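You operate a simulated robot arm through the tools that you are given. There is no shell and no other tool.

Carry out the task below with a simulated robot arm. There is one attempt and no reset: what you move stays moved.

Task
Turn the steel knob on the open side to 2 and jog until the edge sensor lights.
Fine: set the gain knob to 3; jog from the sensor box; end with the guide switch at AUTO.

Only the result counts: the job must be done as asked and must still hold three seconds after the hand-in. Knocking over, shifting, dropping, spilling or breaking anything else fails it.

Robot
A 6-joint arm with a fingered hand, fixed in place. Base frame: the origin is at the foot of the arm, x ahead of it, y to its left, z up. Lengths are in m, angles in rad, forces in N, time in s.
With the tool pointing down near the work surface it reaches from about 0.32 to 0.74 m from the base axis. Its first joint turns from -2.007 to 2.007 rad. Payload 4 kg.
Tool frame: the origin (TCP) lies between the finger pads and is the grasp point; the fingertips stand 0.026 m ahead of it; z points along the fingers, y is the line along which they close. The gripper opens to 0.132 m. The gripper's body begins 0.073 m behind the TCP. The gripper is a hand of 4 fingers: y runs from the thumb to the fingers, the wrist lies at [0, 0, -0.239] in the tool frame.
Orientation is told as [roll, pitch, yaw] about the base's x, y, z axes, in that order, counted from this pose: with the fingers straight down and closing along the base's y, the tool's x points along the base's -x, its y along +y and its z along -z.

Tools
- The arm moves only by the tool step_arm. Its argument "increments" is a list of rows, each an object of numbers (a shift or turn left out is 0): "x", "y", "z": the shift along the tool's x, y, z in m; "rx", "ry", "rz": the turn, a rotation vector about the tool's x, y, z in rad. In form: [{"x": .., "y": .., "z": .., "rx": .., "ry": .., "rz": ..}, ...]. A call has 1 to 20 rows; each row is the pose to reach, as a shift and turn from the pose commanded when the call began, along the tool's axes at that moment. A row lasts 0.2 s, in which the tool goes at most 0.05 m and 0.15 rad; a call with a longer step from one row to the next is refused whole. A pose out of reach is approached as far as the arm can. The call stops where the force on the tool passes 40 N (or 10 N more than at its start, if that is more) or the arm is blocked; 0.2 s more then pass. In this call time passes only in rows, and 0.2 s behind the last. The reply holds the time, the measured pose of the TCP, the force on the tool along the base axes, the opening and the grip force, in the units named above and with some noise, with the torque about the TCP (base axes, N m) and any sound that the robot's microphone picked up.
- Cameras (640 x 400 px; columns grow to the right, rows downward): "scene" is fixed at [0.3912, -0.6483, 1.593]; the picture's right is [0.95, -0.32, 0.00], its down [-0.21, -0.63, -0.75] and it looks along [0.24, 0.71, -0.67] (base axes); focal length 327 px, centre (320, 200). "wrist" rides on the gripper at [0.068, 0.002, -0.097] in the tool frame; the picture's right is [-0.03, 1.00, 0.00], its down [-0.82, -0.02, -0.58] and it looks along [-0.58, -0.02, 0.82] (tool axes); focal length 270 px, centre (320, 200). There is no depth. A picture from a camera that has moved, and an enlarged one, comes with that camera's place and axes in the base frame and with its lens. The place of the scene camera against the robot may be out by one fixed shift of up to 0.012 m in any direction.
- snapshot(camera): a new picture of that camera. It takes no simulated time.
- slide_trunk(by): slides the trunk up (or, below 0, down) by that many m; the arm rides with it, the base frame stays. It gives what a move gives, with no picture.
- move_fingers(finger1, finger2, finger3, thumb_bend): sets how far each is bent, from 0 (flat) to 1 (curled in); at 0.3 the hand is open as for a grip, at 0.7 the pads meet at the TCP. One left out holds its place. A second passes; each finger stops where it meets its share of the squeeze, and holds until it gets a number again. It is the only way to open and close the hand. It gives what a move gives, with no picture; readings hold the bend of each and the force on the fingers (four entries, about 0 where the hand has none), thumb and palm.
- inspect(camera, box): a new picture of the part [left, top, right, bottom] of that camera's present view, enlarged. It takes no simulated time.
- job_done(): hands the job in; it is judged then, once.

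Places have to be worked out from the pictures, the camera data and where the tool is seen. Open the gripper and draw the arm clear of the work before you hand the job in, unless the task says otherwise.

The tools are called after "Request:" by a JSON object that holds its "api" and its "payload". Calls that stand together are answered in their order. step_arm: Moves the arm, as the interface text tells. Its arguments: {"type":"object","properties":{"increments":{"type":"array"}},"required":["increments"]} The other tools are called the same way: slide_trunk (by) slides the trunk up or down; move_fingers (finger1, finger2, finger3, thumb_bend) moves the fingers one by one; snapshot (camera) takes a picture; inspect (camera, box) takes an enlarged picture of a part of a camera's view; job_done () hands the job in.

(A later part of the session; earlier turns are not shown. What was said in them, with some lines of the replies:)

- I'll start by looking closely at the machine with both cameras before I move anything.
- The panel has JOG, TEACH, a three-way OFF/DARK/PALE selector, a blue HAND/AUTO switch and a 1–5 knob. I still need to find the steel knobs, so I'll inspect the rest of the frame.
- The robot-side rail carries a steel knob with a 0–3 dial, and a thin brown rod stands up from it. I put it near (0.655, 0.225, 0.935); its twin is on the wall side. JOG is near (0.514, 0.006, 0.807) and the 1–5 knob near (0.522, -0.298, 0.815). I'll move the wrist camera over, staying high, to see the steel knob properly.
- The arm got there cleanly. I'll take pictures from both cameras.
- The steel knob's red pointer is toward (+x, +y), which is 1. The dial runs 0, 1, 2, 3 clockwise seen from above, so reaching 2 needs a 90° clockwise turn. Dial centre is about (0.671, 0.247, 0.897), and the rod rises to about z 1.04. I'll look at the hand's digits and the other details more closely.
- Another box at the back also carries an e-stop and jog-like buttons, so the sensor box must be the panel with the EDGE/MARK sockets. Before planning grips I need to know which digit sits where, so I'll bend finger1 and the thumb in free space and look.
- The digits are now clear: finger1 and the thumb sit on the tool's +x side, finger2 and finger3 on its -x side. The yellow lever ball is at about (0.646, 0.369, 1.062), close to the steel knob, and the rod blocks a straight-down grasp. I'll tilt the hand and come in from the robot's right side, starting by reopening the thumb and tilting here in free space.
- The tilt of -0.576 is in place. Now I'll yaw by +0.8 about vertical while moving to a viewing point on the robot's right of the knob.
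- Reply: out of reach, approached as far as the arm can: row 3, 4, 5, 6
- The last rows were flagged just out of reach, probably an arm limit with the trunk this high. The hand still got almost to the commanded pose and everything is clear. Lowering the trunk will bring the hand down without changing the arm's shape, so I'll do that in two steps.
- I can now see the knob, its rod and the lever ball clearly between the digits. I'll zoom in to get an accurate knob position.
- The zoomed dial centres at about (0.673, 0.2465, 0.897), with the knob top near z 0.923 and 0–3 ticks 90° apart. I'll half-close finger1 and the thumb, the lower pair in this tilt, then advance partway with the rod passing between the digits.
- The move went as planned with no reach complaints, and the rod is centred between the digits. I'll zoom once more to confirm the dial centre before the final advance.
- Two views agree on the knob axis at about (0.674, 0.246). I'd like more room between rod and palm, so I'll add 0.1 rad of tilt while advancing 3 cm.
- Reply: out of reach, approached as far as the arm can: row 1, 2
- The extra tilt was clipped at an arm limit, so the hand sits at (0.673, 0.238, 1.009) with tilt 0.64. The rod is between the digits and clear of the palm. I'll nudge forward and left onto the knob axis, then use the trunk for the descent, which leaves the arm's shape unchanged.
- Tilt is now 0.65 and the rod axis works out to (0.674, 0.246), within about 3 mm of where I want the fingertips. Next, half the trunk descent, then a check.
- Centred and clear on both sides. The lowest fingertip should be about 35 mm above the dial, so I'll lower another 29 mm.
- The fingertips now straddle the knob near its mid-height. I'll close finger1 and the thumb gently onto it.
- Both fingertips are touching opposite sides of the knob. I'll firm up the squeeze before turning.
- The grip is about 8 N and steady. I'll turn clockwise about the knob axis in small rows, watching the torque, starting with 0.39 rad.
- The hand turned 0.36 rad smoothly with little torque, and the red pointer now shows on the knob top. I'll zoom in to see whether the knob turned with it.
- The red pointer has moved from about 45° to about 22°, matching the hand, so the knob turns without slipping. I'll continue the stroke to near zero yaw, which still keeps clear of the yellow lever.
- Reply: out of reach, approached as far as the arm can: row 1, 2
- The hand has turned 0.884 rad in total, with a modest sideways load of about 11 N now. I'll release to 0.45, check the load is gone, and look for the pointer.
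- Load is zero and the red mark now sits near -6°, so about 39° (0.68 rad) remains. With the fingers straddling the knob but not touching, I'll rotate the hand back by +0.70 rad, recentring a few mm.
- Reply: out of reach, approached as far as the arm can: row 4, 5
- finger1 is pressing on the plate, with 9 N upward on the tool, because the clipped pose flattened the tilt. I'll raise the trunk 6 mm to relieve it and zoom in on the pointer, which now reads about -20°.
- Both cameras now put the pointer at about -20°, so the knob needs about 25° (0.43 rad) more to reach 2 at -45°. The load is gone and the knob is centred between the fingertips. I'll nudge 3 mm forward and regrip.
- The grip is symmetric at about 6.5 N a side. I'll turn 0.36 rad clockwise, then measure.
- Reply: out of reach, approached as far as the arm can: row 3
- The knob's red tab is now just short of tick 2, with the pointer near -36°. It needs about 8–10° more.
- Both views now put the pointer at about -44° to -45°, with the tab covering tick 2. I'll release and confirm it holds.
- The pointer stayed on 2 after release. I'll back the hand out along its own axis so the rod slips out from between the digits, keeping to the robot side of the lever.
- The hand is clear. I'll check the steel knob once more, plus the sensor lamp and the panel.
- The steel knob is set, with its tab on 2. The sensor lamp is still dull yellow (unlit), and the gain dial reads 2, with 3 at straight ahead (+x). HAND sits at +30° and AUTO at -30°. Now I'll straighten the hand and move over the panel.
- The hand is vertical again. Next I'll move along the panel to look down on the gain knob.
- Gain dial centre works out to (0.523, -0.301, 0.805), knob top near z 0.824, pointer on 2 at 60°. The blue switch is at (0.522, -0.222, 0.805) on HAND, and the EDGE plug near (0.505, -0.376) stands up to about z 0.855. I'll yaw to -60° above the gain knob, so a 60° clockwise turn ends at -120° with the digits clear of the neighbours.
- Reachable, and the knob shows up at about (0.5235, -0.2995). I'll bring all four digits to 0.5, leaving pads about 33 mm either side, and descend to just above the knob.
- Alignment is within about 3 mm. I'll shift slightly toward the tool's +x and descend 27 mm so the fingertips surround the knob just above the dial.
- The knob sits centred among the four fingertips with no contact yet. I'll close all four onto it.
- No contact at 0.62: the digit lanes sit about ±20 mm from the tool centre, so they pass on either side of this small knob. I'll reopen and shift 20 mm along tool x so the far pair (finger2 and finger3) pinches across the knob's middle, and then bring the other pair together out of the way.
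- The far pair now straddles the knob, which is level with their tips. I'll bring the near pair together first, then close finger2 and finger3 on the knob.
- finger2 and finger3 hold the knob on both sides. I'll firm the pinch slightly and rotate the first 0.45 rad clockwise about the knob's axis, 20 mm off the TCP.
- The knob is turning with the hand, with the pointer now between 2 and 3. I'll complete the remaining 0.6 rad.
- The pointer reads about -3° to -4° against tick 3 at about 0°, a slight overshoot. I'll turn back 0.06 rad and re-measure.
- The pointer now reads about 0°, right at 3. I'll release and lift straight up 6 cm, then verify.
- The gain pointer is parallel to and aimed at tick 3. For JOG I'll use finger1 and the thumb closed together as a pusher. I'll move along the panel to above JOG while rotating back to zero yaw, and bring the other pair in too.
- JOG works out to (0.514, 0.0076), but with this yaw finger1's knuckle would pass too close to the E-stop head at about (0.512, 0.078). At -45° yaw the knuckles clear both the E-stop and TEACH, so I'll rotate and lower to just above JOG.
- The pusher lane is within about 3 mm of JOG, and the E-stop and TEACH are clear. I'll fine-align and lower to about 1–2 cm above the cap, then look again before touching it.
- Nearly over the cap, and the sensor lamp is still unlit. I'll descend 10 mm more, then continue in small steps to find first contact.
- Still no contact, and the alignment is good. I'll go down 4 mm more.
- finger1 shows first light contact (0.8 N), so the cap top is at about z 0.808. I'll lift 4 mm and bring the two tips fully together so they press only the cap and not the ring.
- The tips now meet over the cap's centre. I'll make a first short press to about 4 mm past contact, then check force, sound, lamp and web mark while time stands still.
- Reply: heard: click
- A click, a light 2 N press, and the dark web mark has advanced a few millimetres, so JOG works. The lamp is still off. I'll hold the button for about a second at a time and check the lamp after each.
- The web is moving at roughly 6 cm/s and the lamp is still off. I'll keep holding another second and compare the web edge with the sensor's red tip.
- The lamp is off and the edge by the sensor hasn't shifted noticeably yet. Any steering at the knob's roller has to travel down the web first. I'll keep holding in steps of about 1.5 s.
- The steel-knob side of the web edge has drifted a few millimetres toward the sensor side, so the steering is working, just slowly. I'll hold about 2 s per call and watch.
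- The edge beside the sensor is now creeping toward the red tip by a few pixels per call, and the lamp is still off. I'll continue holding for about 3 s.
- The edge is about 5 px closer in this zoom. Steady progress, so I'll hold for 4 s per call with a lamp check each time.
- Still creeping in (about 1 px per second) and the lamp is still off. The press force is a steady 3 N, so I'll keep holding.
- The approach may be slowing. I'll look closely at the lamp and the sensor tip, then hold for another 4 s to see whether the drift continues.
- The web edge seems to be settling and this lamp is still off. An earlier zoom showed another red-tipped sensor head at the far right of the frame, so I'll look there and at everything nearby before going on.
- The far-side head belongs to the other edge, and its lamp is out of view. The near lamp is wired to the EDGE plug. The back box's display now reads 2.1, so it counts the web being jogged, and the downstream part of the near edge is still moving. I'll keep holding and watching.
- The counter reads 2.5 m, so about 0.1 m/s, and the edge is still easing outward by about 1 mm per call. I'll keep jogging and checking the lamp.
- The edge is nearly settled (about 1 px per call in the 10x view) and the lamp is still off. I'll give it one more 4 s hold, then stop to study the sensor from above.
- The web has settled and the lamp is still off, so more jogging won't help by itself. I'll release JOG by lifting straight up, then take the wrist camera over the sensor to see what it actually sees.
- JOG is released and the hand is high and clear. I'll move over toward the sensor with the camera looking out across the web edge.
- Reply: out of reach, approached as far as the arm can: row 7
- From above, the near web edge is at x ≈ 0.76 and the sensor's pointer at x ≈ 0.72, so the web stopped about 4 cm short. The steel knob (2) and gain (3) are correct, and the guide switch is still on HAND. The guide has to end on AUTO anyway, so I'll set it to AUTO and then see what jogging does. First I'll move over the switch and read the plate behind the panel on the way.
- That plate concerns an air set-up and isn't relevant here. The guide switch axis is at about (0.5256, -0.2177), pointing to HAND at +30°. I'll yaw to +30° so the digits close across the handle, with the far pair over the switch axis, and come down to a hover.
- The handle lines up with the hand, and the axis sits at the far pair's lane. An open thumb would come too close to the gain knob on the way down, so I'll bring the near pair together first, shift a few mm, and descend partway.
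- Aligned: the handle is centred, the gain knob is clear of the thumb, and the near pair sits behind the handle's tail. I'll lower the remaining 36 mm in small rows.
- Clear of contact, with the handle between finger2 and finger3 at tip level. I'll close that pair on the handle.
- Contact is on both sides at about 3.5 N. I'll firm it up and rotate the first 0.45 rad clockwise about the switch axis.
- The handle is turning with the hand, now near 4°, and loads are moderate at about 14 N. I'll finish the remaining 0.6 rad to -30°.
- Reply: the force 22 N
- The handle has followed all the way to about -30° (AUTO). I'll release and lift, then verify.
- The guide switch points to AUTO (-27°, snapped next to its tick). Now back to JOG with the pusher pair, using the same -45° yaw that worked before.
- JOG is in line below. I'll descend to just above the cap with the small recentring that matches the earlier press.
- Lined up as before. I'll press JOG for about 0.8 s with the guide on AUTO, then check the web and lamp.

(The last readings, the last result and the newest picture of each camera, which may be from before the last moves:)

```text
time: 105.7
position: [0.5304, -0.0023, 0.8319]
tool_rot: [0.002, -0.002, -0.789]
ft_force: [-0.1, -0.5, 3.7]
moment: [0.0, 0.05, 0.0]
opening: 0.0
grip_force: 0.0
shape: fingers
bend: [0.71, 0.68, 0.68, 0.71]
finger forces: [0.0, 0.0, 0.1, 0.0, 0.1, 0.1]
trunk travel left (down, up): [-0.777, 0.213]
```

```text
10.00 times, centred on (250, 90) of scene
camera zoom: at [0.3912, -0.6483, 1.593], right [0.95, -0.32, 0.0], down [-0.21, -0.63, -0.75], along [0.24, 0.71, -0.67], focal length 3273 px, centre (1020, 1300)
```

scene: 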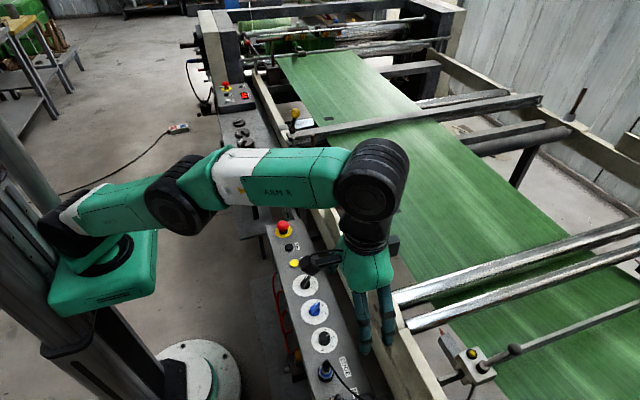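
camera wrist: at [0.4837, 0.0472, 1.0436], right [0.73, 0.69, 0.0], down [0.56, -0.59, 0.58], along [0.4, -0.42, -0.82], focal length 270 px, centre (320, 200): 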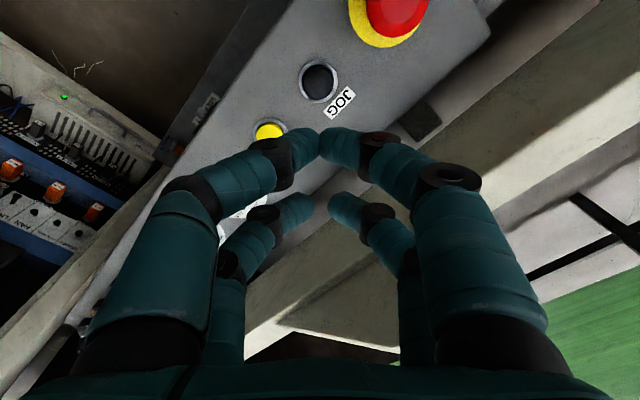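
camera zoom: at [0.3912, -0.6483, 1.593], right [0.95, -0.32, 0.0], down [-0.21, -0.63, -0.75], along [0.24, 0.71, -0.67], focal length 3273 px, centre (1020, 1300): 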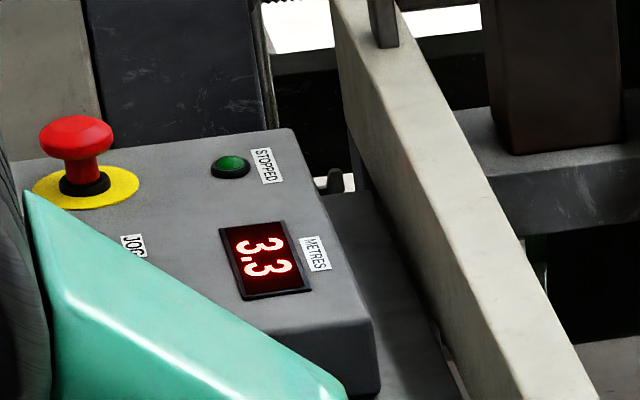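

The counter still reads 3.3 and no click came, so that press didn't register even though 3.7 N was on the cap. I'll press 2 mm deeper to see whether it clicks.

Request:
{"api": "step_arm", "payload": {"increments": [{"z": 0.001}, {"z": 0.002}, {"z": 0.002}]}}

Request:
{"api": "inspect", "payload": {"camera": "wrist", "box": [260, 70, 380, 170]}}

Request:
{"api": "inspect", "payload": {"camera": "scene", "box": [230, 70, 270, 110]}}

```text
time: 106.5
position: [0.531, -0.002, 0.8302]
tool_rot: [0.003, -0.001, -0.788]
ft_force: [-1.1, -0.2, 3.0]
moment: [0.01, 0.08, -0.01]
opening: 0.0001
grip_force: 0.1
shape: fingers
bend: [0.71, 0.68, 0.68, 0.71]
finger forces: [0.0, 0.0, 0.0, 0.0, 0.0, 0.0]
trunk travel left (down, up): [-0.777, 0.213]
heard: click
```

```text
4.00 times, centred on (320, 120) of wrist
camera zoom: at [0.4836, 0.0463, 0.9256], right [0.73, 0.69, 0.0], down [0.56, -0.59, 0.58], along [0.4, -0.42, -0.82], focal length 1081 px, centre (320, 520)
```

zoom: 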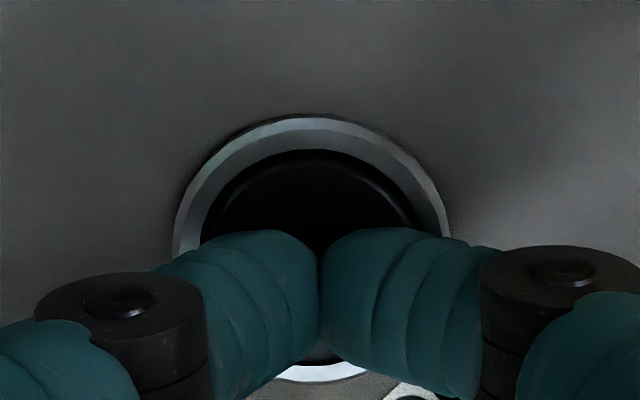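

```text
10.00 times, centred on (250, 90) of scene
camera zoom: at [0.3912, -0.6483, 1.593], right [0.95, -0.32, 0.0], down [-0.21, -0.63, -0.75], along [0.24, 0.71, -0.67], focal length 3273 px, centre (1020, 1300)
```

zoom: 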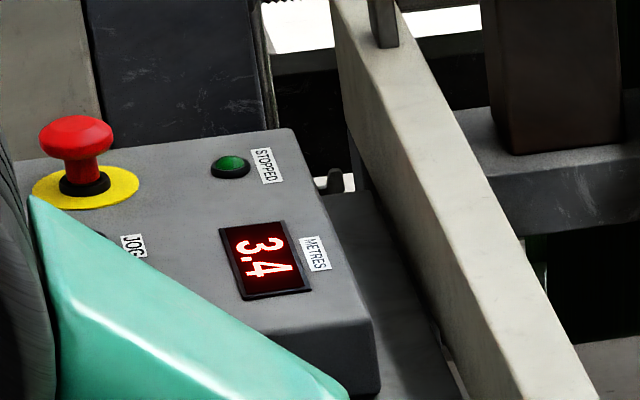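

Clicked, and the counter is moving (3.4), so jog also works in AUTO. I'll hold for 1 s and watch the edge and lamp.

Request:
{"api": "step_arm", "payload": {"increments": [{"z": 0.0}, {"z": 0.0}, {"z": 0.0}, {"z": 0.0}]}}

Request:
{"api": "inspect", "payload": {"camera": "scene", "box": [420, 310, 520, 385]}}

Request:
{"api": "inspect", "payload": {"camera": "scene", "box": [300, 120, 460, 220]}}

```text
time: 107.5
position: [0.5315, -0.0035, 0.8319]
tool_rot: [0.003, 0.0, -0.789]
ft_force: [0.4, 0.1, 3.2]
moment: [0.03, 0.08, -0.01]
opening: 0.0003
grip_force: 0.0
shape: fingers
bend: [0.71, 0.68, 0.68, 0.71]
finger forces: [0.0, 0.0, 0.1, 0.0, 0.0, 0.0]
trunk travel left (down, up): [-0.777, 0.213]
```

```text
5.33 times, centred on (470, 348) of scene
camera zoom: at [0.3912, -0.6483, 1.593], right [0.95, -0.32, 0.0], down [-0.21, -0.63, -0.75], along [0.24, 0.71, -0.67], focal length 1745 px, centre (-480, -587)
```

zoom: 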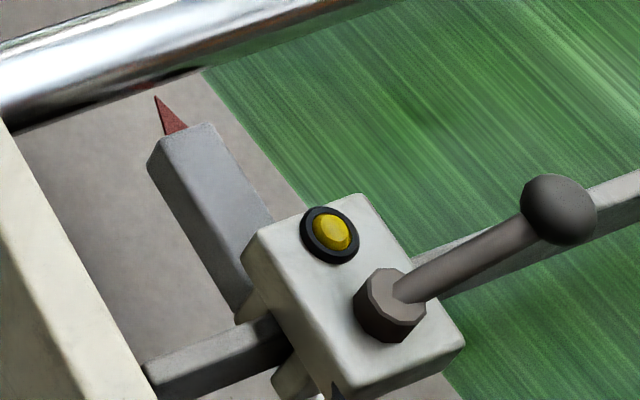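

```text
4.00 times, centred on (380, 170) of scene
camera zoom: at [0.3912, -0.6483, 1.593], right [0.95, -0.32, 0.0], down [-0.21, -0.63, -0.75], along [0.24, 0.71, -0.67], focal length 1309 px, centre (80, 320)
```

zoom: 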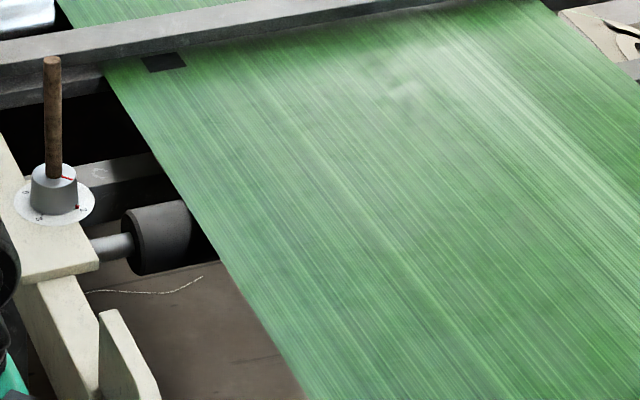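

No visible difference yet. I'll hold another 4 s to see the trend in AUTO.

Request:
{"api": "step_arm", "payload": {"increments": [{"z": 0.0}, {"z": 0.0}, {"z": 0.0}, {"z": 0.0}, {"z": 0.0}, {"z": 0.0}, {"z": 0.0}, {"z": 0.0}, {"z": 0.0}, {"z": 0.0}, {"z": 0.0}, {"z": 0.0}, {"z": 0.0}, {"z": 0.0}, {"z": 0.0}, {"z": 0.0}, {"z": 0.0}, {"z": 0.0}, {"z": 0.0}]}}

Request:
{"api": "inspect", "payload": {"camera": "scene", "box": [435, 318, 485, 358]}}

Request:
{"api": "inspect", "payload": {"camera": "scene", "box": [300, 120, 460, 220]}}

```text
time: 111.5
position: [0.5311, -0.0032, 0.8306]
tool_rot: [0.003, -0.002, -0.788]
ft_force: [-0.9, -0.9, 3.1]
moment: [-0.01, 0.04, 0.06]
opening: 0.0
grip_force: 0.0
shape: fingers
bend: [0.71, 0.68, 0.68, 0.71]
finger forces: [0.2, 0.1, 0.0, 0.0, 0.1, 0.0]
trunk travel left (down, up): [-0.777, 0.213]
```

```text
10.00 times, centred on (460, 338) of scene
camera zoom: at [0.3912, -0.6483, 1.593], right [0.95, -0.32, 0.0], down [-0.21, -0.63, -0.75], along [0.24, 0.71, -0.67], focal length 3273 px, centre (-1080, -1180)
```

zoom: 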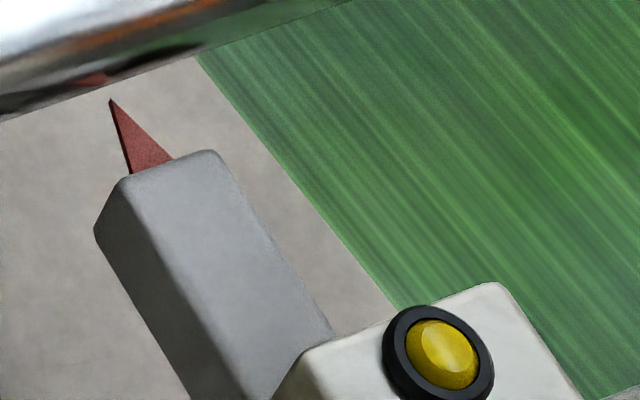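

```text
4.00 times, centred on (380, 170) of scene
camera zoom: at [0.3912, -0.6483, 1.593], right [0.95, -0.32, 0.0], down [-0.21, -0.63, -0.75], along [0.24, 0.71, -0.67], focal length 1309 px, centre (80, 320)
```

zoom: 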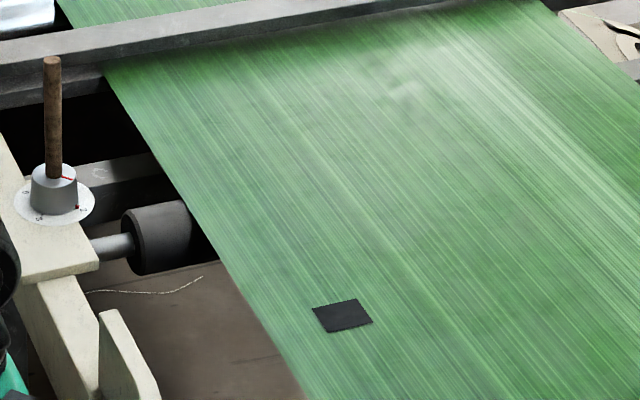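

AUTO makes no difference to the drift, and the edge has stopped about 37 mm from the near head's needle. I should look at the far-side head, its lamp and the cable routing before deciding anything else, so I'll release JOG and tilt the wrist camera to look across the web.

Request:
{"api": "step_arm", "payload": {"increments": [{"z": -0.02}, {"z": -0.06}, {"z": -0.11}, {"z": -0.16}, {"z": -0.21}, {"z": -0.26}, {"z": -0.3}]}}

Request:
{"api": "step_arm", "payload": {"increments": [{"x": 0.0, "y": -0.03, "rz": -0.13}, {"x": -0.02, "y": -0.06, "rz": -0.26}, {"x": -0.04, "y": -0.09, "rz": -0.39}, {"x": -0.06, "y": -0.12, "rz": -0.52}, {"x": -0.08, "y": -0.14, "rz": -0.65}, {"x": -0.1, "y": -0.16, "rz": -0.789}]}}

```text
time: 113.1
position: [0.5318, -0.0038, 1.1299]
tool_rot: [0.001, -0.001, -0.789]
ft_force: [0.2, 0.7, 0.5]
moment: [0.05, 0.0, -0.04]
opening: 0.0
grip_force: 0.1
shape: fingers
bend: [0.71, 0.68, 0.68, 0.71]
finger forces: [0.1, 0.1, 0.0, 0.0, 0.0, 0.0]
trunk travel left (down, up): [-0.777, 0.213]
```

```text
time: 114.5
position: [0.4883, -0.1873, 1.1296]
tool_rot: [0.0, -0.003, 0.001]
ft_force: [-0.6, 0.1, 0.7]
moment: [-0.04, 0.04, -0.01]
opening: 0.0001
grip_force: 0.1
shape: fingers
bend: [0.71, 0.68, 0.68, 0.71]
finger forces: [0.1, 0.0, 0.0, 0.1, 0.1, 0.0]
trunk travel left (down, up): [-0.777, 0.213]
```

Now I'll shift right, tilt the hand forward, and open the fingers for a clear view across.

Request:
{"api": "step_arm", "payload": {"increments": [{"y": -0.035, "ry": -0.14}, {"y": -0.07, "ry": -0.28}, {"y": -0.105, "ry": -0.42}, {"y": -0.14, "ry": -0.56}]}}

Request:
{"api": "move_fingers", "payload": {"finger1": 0.3, "finger2": 0.3, "finger3": 0.3, "thumb_bend": 0.3}}

Request:
{"api": "snapshot", "payload": {"camera": "wrist"}}

```text
time: 115.5
position: [0.4866, -0.33, 1.1288]
tool_rot: [-0.001, -0.565, 0.0]
ft_force: [-0.7, -0.6, 0.8]
moment: [0.02, 0.03, 0.03]
opening: 0.0004
grip_force: 0.2
shape: fingers
bend: [0.71, 0.68, 0.68, 0.71]
finger forces: [0.0, 0.1, 0.0, 0.1, 0.0, 0.0]
trunk travel left (down, up): [-0.777, 0.213]
```

```text
time: 116.5
position: [0.4877, -0.3291, 1.1302]
tool_rot: [0.0, -0.564, 0.0]
ft_force: [-0.6, 0.1, -0.7]
moment: [0.03, 0.0, 0.04]
opening: 0.1324
grip_force: 0.1
shape: fingers
bend: [0.3, 0.3, 0.3, 0.3]
finger forces: [0.0, 0.0, 0.1, 0.0, 0.1, 0.0]
trunk travel left (down, up): [-0.777, 0.213]
```

```text
taken
camera wrist: at [0.3776, -0.3273, 1.1727], right [0.02, 1.0, 0.01], down [0.38, -0.02, 0.92], along [0.92, -0.01, -0.38], focal length 270 px, centre (320, 200)
```

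wrist: 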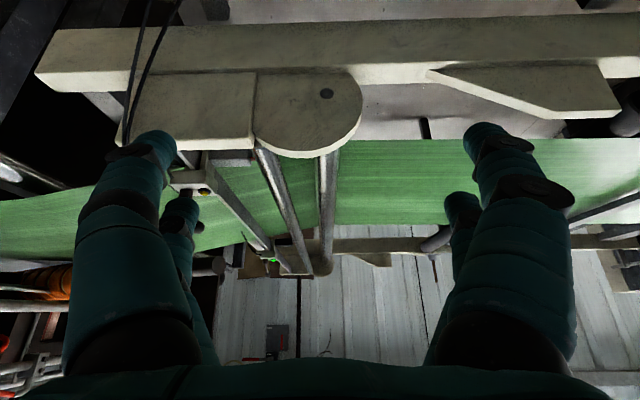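

Request:
{"api": "inspect", "payload": {"camera": "wrist", "box": [220, 220, 320, 290]}}

Request:
{"api": "inspect", "payload": {"camera": "wrist", "box": [160, 140, 280, 220]}}

Request:
{"api": "inspect", "payload": {"camera": "wrist", "box": [245, 240, 295, 275]}}

Request:
{"api": "inspect", "payload": {"camera": "scene", "box": [420, 340, 560, 400]}}

```text
5.71 times, centred on (270, 255) of wrist
camera zoom: at [0.3776, -0.3273, 1.1727], right [0.02, 1.0, 0.01], down [0.38, -0.02, 0.92], along [0.92, -0.01, -0.38], focal length 1544 px, centre (606, -114)
```

zoom: 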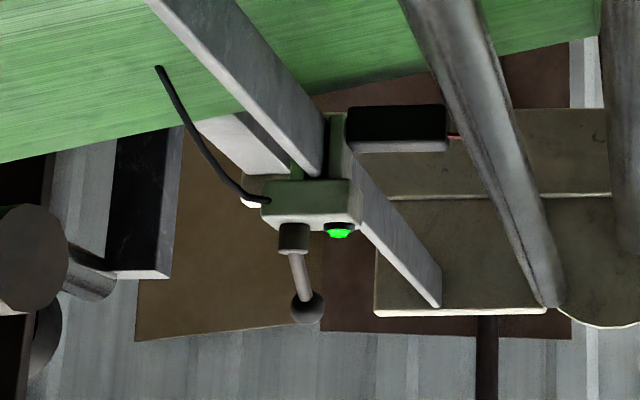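

```text
5.00 times, centred on (220, 180) of wrist
camera zoom: at [0.3776, -0.3273, 1.1727], right [0.02, 1.0, 0.01], down [0.38, -0.02, 0.92], along [0.92, -0.01, -0.38], focal length 1351 px, centre (820, 300)
```

zoom: 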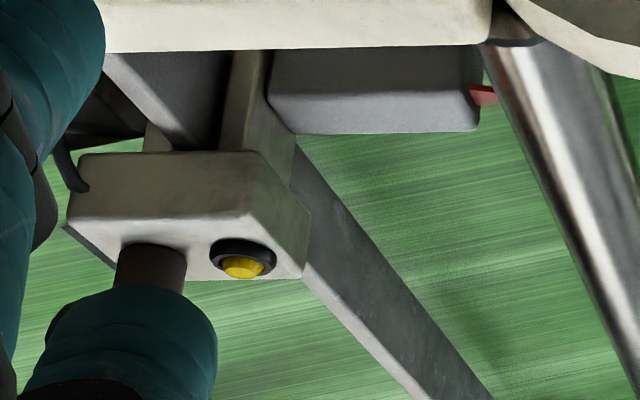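

```text
11.43 times, centred on (270, 258) of wrist
camera zoom: at [0.3776, -0.3273, 1.1727], right [0.02, 1.0, 0.01], down [0.38, -0.02, 0.92], along [0.92, -0.01, -0.38], focal length 3089 px, centre (891, -457)
```

zoom: 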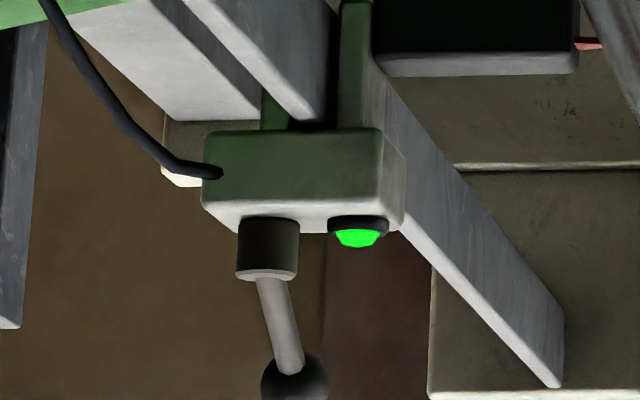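

```text
4.57 times, centred on (490, 370) of scene
camera zoom: at [0.3912, -0.6483, 1.593], right [0.95, -0.32, 0.0], down [-0.21, -0.63, -0.75], along [0.24, 0.71, -0.67], focal length 1496 px, centre (-457, -577)
```

zoom: 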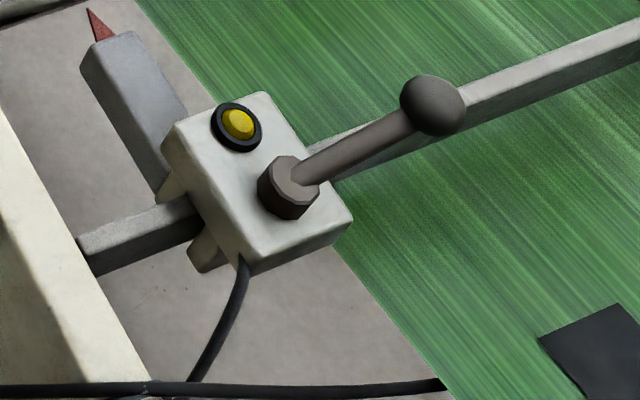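

The far-side head's lamp is lit, bright green, and it was out of view from the fixed camera the whole time. I need to know which head is plugged into EDGE, so I'll bring the wrist camera over the cables between the panel and the sensor bar.

Request:
{"api": "step_arm", "payload": {"increments": [{"x": 0.0, "y": -0.03, "ry": 0.1}, {"x": 0.0, "y": -0.06, "ry": 0.2}, {"x": 0.0, "y": -0.09, "ry": 0.3}]}}

Request:
{"api": "snapshot", "payload": {"camera": "wrist"}}

```text
time: 117.3
position: [0.4864, -0.4191, 1.1291]
tool_rot: [0.002, -0.26, -0.002]
ft_force: [0.7, 0.8, -0.7]
moment: [0.0, 0.01, 0.03]
opening: 0.1325
grip_force: 0.2
shape: fingers
bend: [0.3, 0.3, 0.3, 0.3]
finger forces: [0.0, 0.0, 0.1, 0.1, 0.0, 0.0]
trunk travel left (down, up): [-0.777, 0.213]
```

```text
taken
camera wrist: at [0.3956, -0.4178, 1.2035], right [0.03, 1.0, 0.01], down [0.64, -0.02, 0.77], along [0.77, -0.01, -0.64], focal length 270 px, centre (320, 200)
```

wrist: 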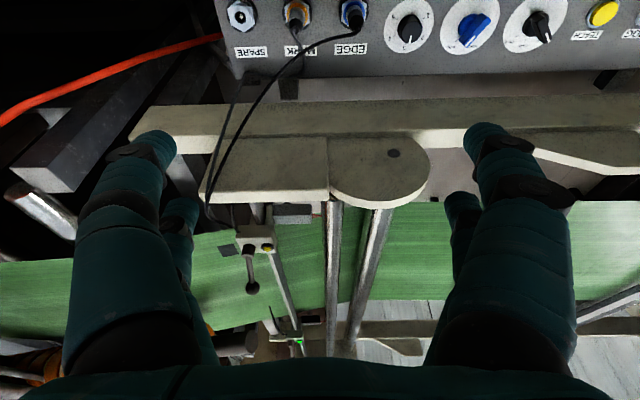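

Request:
{"api": "inspect", "payload": {"camera": "wrist", "box": [190, 0, 390, 125]}}

Request:
{"api": "inspect", "payload": {"camera": "wrist", "box": [180, 120, 320, 260]}}

Request:
{"api": "inspect", "payload": {"camera": "wrist", "box": [190, 190, 270, 250]}}

Request:
{"api": "inspect", "payload": {"camera": "wrist", "box": [240, 300, 340, 370]}}

```text
3.20 times, centred on (290, 62) of wrist
camera zoom: at [0.3956, -0.4178, 1.2035], right [0.03, 1.0, 0.01], down [0.64, -0.02, 0.77], along [0.77, -0.01, -0.64], focal length 865 px, centre (416, 640)
```

zoom: 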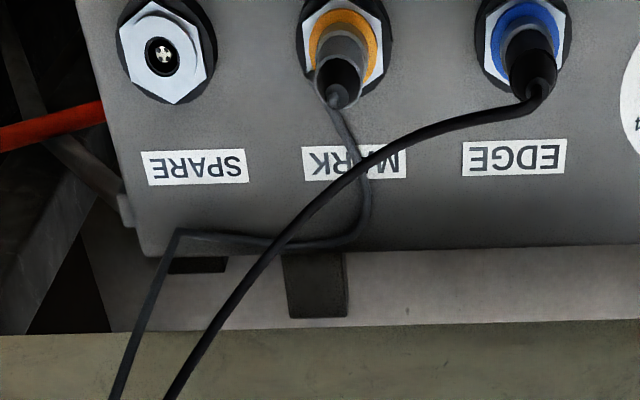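

```text
2.86 times, centred on (250, 190) of wrist
camera zoom: at [0.3956, -0.4178, 1.2035], right [0.03, 1.0, 0.01], down [0.64, -0.02, 0.77], along [0.77, -0.01, -0.64], focal length 772 px, centre (520, 229)
```

zoom: 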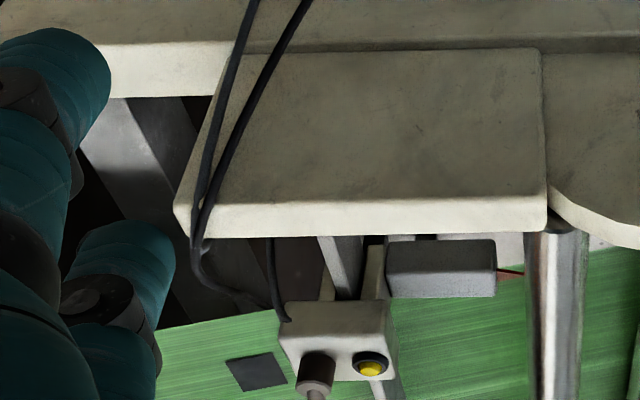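

```text
6.67 times, centred on (230, 220) of wrist
camera zoom: at [0.3956, -0.4178, 1.2035], right [0.03, 1.0, 0.01], down [0.64, -0.02, 0.77], along [0.77, -0.01, -0.64], focal length 1802 px, centre (920, 67)
```

zoom: 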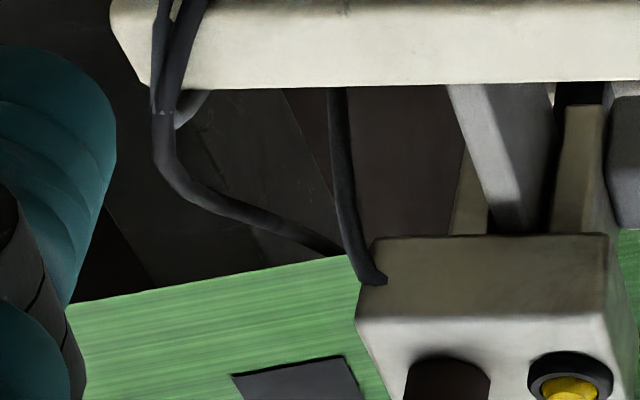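

```text
5.71 times, centred on (290, 335) of wrist
camera zoom: at [0.3956, -0.4178, 1.2035], right [0.03, 1.0, 0.01], down [0.64, -0.02, 0.77], along [0.77, -0.01, -0.64], focal length 1544 px, centre (491, -571)
```

zoom: 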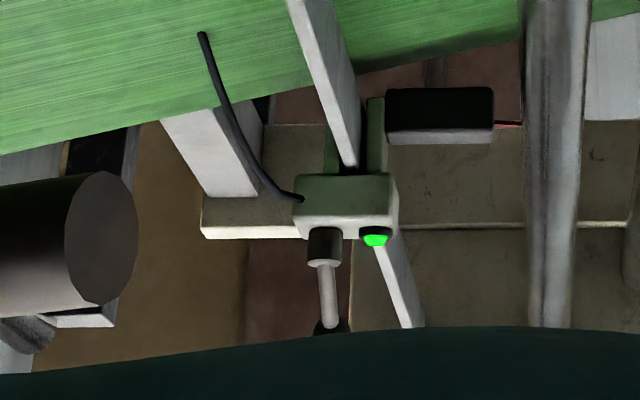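

The thick glossy cable comes from EDGE and the thinner grey one from MARK. I'll zoom hard on where they separate near the end of the bracket to see which goes under the web to the far head.

Request:
{"api": "inspect", "payload": {"camera": "wrist", "box": [200, 185, 232, 209]}}

Request:
{"api": "inspect", "payload": {"camera": "wrist", "box": [205, 200, 253, 236]}}

Request:
{"api": "inspect", "payload": {"camera": "wrist", "box": [270, 300, 300, 340]}}

Request:
{"api": "inspect", "payload": {"camera": "wrist", "box": [200, 110, 260, 190]}}

```text
16.00 times, centred on (216, 197) of wrist
camera zoom: at [0.3956, -0.4178, 1.2035], right [0.03, 1.0, 0.01], down [0.64, -0.02, 0.77], along [0.77, -0.01, -0.64], focal length 4325 px, centre (1984, 248)
```

zoom: 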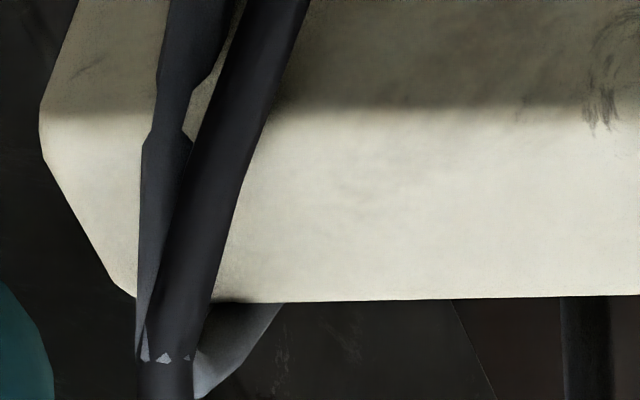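

```text
11.11 times, centred on (229, 218) of wrist
camera zoom: at [0.3956, -0.4178, 1.2035], right [0.03, 1.0, 0.01], down [0.64, -0.02, 0.77], along [0.77, -0.01, -0.64], focal length 3003 px, centre (1331, 0)
```

zoom: 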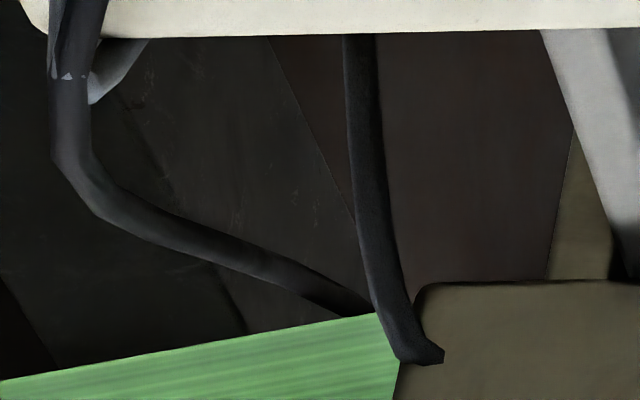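

```text
10.00 times, centred on (285, 320) of wrist
camera zoom: at [0.3956, -0.4178, 1.2035], right [0.03, 1.0, 0.01], down [0.64, -0.02, 0.77], along [0.77, -0.01, -0.64], focal length 2703 px, centre (670, -1000)
```

zoom: 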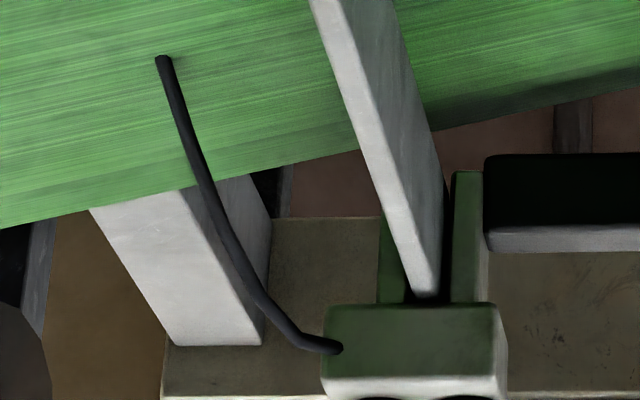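

```text
5.00 times, centred on (230, 150) of wrist
camera zoom: at [0.3956, -0.4178, 1.2035], right [0.03, 1.0, 0.01], down [0.64, -0.02, 0.77], along [0.77, -0.01, -0.64], focal length 1351 px, centre (770, 450)
```

zoom: 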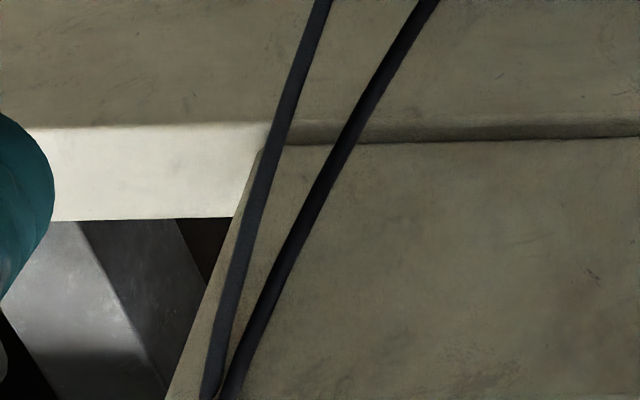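

The junction suggests EDGE's cable continues under the web to the far head, while MARK's tucks under the bracket to the near head. I'll compare cable surfaces at each end at high zoom to be sure.

Request:
{"api": "inspect", "payload": {"camera": "wrist", "box": [285, 20, 317, 80]}}

Request:
{"api": "inspect", "payload": {"camera": "wrist", "box": [310, 20, 360, 60]}}

Request:
{"api": "inspect", "payload": {"camera": "wrist", "box": [226, 202, 242, 234]}}

Request:
{"api": "inspect", "payload": {"camera": "wrist", "box": [272, 304, 292, 338]}}

Request:
{"api": "inspect", "payload": {"camera": "wrist", "box": [206, 195, 222, 211]}}

```text
6.67 times, centred on (301, 50) of wrist
camera zoom: at [0.3956, -0.4178, 1.2035], right [0.03, 1.0, 0.01], down [0.64, -0.02, 0.77], along [0.77, -0.01, -0.64], focal length 1802 px, centre (447, 1200)
```

zoom: 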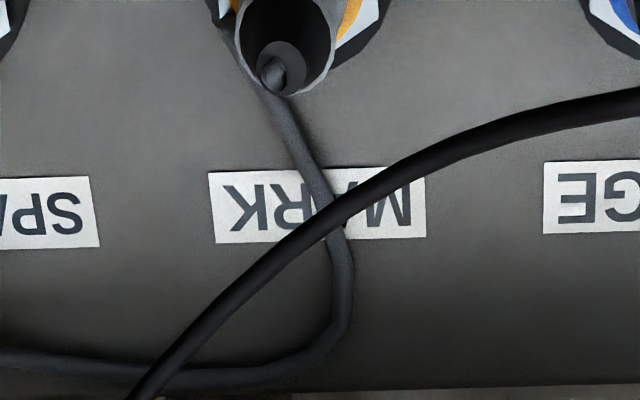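

```text
10.00 times, centred on (335, 40) of wrist
camera zoom: at [0.3956, -0.4178, 1.2035], right [0.03, 1.0, 0.01], down [0.64, -0.02, 0.77], along [0.77, -0.01, -0.64], focal length 2703 px, centre (170, 1800)
```

zoom: 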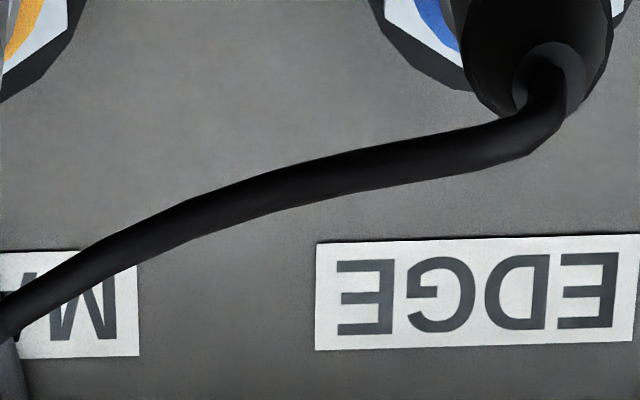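

```text
12.50 times, centred on (234, 218) of wrist
camera zoom: at [0.3956, -0.4178, 1.2035], right [0.03, 1.0, 0.01], down [0.64, -0.02, 0.77], along [0.77, -0.01, -0.64], focal length 3379 px, centre (1395, -25)
```

zoom: 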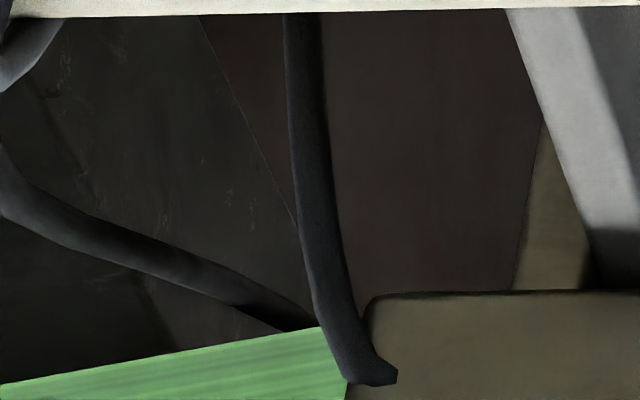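

```text
11.76 times, centred on (282, 321) of wrist
camera zoom: at [0.3956, -0.4178, 1.2035], right [0.03, 1.0, 0.01], down [0.64, -0.02, 0.77], along [0.77, -0.01, -0.64], focal length 3180 px, centre (767, -1224)
```

zoom: 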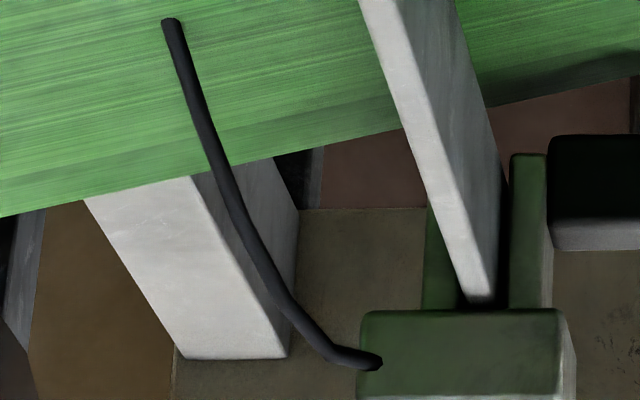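

```text
16.00 times, centred on (214, 203) of wrist
camera zoom: at [0.3956, -0.4178, 1.2035], right [0.03, 1.0, 0.01], down [0.64, -0.02, 0.77], along [0.77, -0.01, -0.64], focal length 4325 px, centre (2016, 152)
```

zoom: 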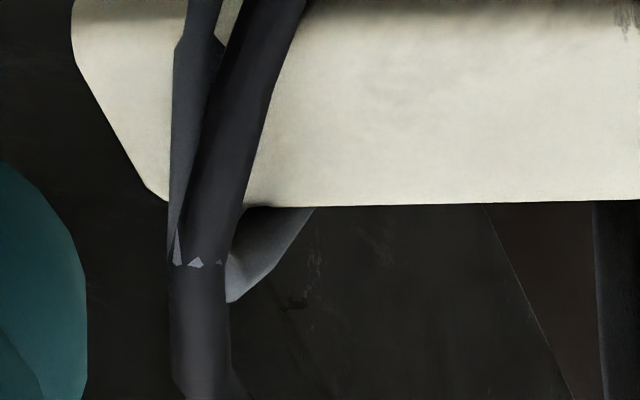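

The far needle works out to x ≈ 1.257 and the far web edge to x ≈ 1.253, so the edge now sits right at that needle. The EDGE head is the far one, fed by the smooth black cable, and its green lamp is lit. The yellow one is the MARK head, which is switched OFF. Before parking, I'll verify all the controls and the lamp once more.

Request:
{"api": "inspect", "payload": {"camera": "wrist", "box": [370, 0, 570, 60]}}

Request:
{"api": "inspect", "payload": {"camera": "scene", "box": [285, 270, 355, 355]}}

Request:
{"api": "inspect", "payload": {"camera": "scene", "box": [296, 150, 336, 180]}}

Request:
{"api": "inspect", "payload": {"camera": "wrist", "box": [285, 325, 325, 355]}}

```text
3.20 times, centred on (470, 30) of wrist
camera zoom: at [0.3956, -0.4178, 1.2035], right [0.03, 1.0, 0.01], down [0.64, -0.02, 0.77], along [0.77, -0.01, -0.64], focal length 865 px, centre (-160, 744)
```

zoom: 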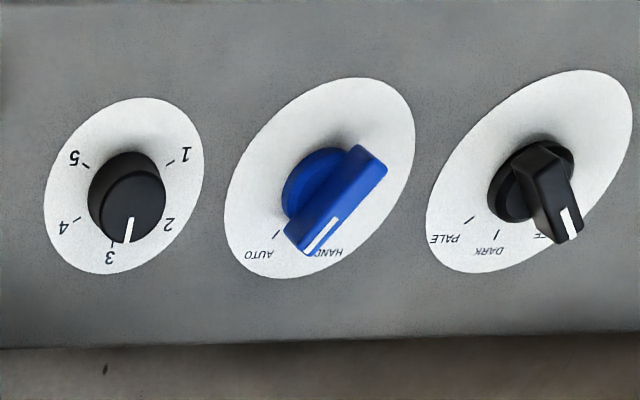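

```text
4.71 times, centred on (320, 312) of scene
camera zoom: at [0.3912, -0.6483, 1.593], right [0.95, -0.32, 0.0], down [-0.21, -0.63, -0.75], along [0.24, 0.71, -0.67], focal length 1540 px, centre (320, -329)
```

zoom: 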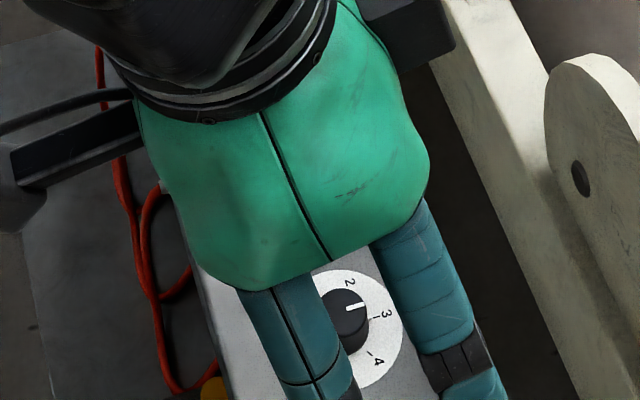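

```text
13.33 times, centred on (316, 165) of scene
camera zoom: at [0.3912, -0.6483, 1.593], right [0.95, -0.32, 0.0], down [-0.21, -0.63, -0.75], along [0.24, 0.71, -0.67], focal length 4364 px, centre (373, 667)
```

zoom: 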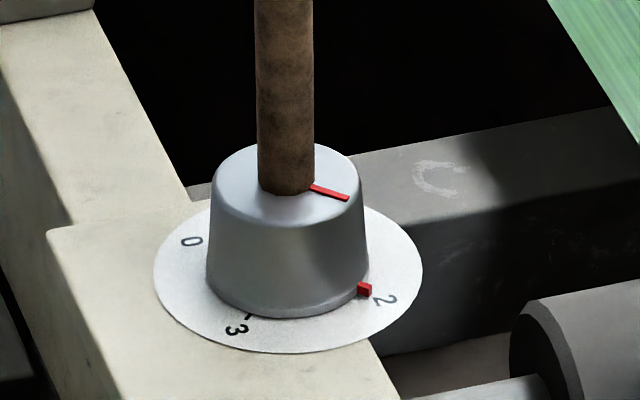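

```text
13.33 times, centred on (305, 340) of wrist
camera zoom: at [0.3956, -0.4178, 1.2035], right [0.03, 1.0, 0.01], down [0.64, -0.02, 0.77], along [0.77, -0.01, -0.64], focal length 3604 px, centre (520, -1667)
```

zoom: 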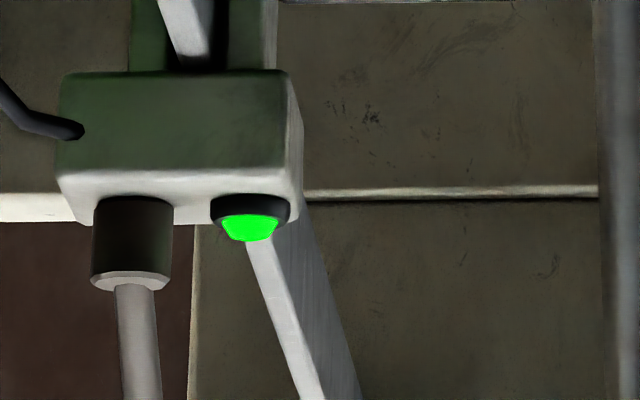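

Everything reads as asked: steel knob on 2, gain on 3, guide on AUTO, and the EDGE lamp bright green with nothing being pressed. The hand is already open, so I'll withdraw up and back to a parked position clear of the machine.

Request:
{"api": "step_arm", "payload": {"increments": [{"x": 0.0065, "y": 0.03, "z": -0.025, "ry": 0.037}, {"x": 0.014, "y": 0.07, "z": -0.04, "ry": 0.074}, {"x": 0.022, "y": 0.115, "z": -0.055, "ry": 0.111}, {"x": 0.029, "y": 0.16, "z": -0.07, "ry": 0.149}, {"x": 0.036, "y": 0.205, "z": -0.085, "ry": 0.186}, {"x": 0.044, "y": 0.25, "z": -0.1, "ry": 0.223}, {"x": 0.0516, "y": 0.295, "z": -0.1172, "ry": 0.26}]}}

Request:
{"api": "snapshot", "payload": {"camera": "scene"}}

Request:
{"api": "inspect", "payload": {"camera": "scene", "box": [285, 270, 355, 355]}}

Request:
{"api": "snapshot", "payload": {"camera": "wrist"}}

```text
time: 118.9
position: [0.4058, -0.1205, 1.2292]
tool_rot: [0.0, 0.0, 0.0]
ft_force: [0.9, -0.2, -0.1]
moment: [-0.02, 0.02, 0.0]
opening: 0.1327
grip_force: 0.1
shape: fingers
bend: [0.3, 0.3, 0.3, 0.3]
finger forces: [0.0, 0.0, 0.0, 0.0, 0.0, 0.1]
trunk travel left (down, up): [-0.777, 0.213]
```

```text
taken
```

scene: 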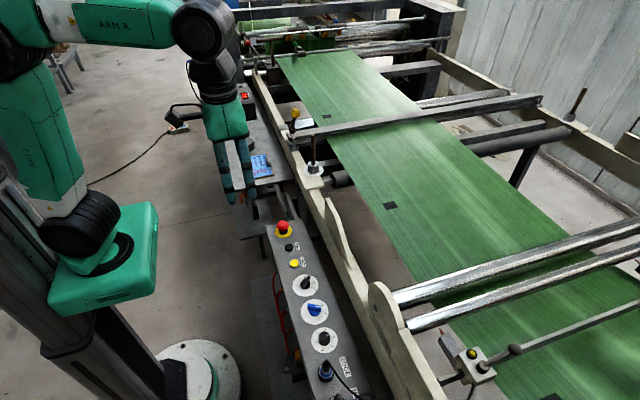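

```text
4.71 times, centred on (320, 312) of scene
camera zoom: at [0.3912, -0.6483, 1.593], right [0.95, -0.32, 0.0], down [-0.21, -0.63, -0.75], along [0.24, 0.71, -0.67], focal length 1540 px, centre (320, -329)
```

zoom: 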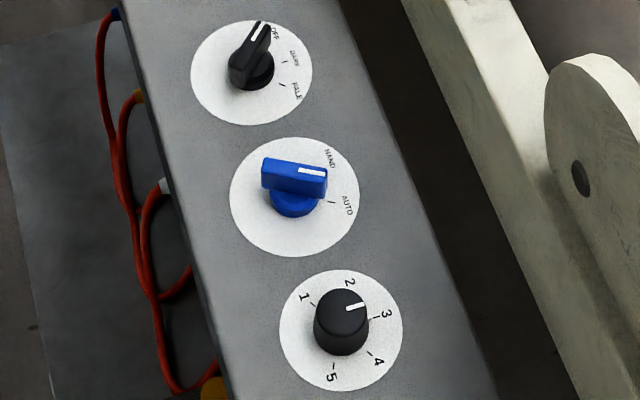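

```text
taken
camera wrist: at [0.3375, -0.119, 1.3242], right [0.03, 1.0, 0.0], down [0.82, -0.02, 0.58], along [0.58, -0.02, -0.82], focal length 270 px, centre (320, 200)
```

wrist: 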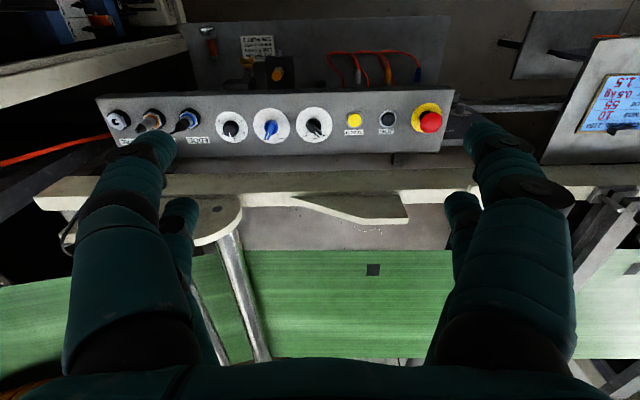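

The arm is parked clear with the hand open. The controls are unchanged: gain at 3, guide at AUTO, mode switch untouched, steel knob at 2. The EDGE lamp was lit with the web at rest, so I'm handing the job in.

Request:
{"api": "job_done", "payload": {}}

```text
The job is handed in.
```

The job is handed in. When I last looked, the green lamp on the edge sensor was lit and the web was stopped.

- **Steel knob (robot side):** set to 2, with its pointer on the mark. I took the robot side to be the open side, because the other side is against the wall.
- **Gain knob:** I took this to be the unlabelled 1–5 knob. It points at 3.
- **Guide switch:** set to AUTO, within a few degrees of its mark.
- **Jog:** done only from the panel with the EDGE and MARK sockets, about 3.9 m in all. The last 0.5 m or so was with the guide already on AUTO.

**When the edge sensor lit:** I don't know. I first watched the yellow lamp on the near sensor. Tracing the cables later indicated that sensor is on the MARK socket, and that the edge sensor is the one on the far side. Its lamp is out of the fixed camera's view, so I jogged further than needed and first saw it lit after I had stopped. My measurements put the far edge of the web within about 4 mm of that sensor's needle.

While I was regripping the steel knob, a finger pressed on the plate beside it with about 9 N. I saw nothing shifted or damaged. I left the OFF/DARK/PALE switch, TEACH and the emergency stops alone, and parked the arm clear with the hand open.
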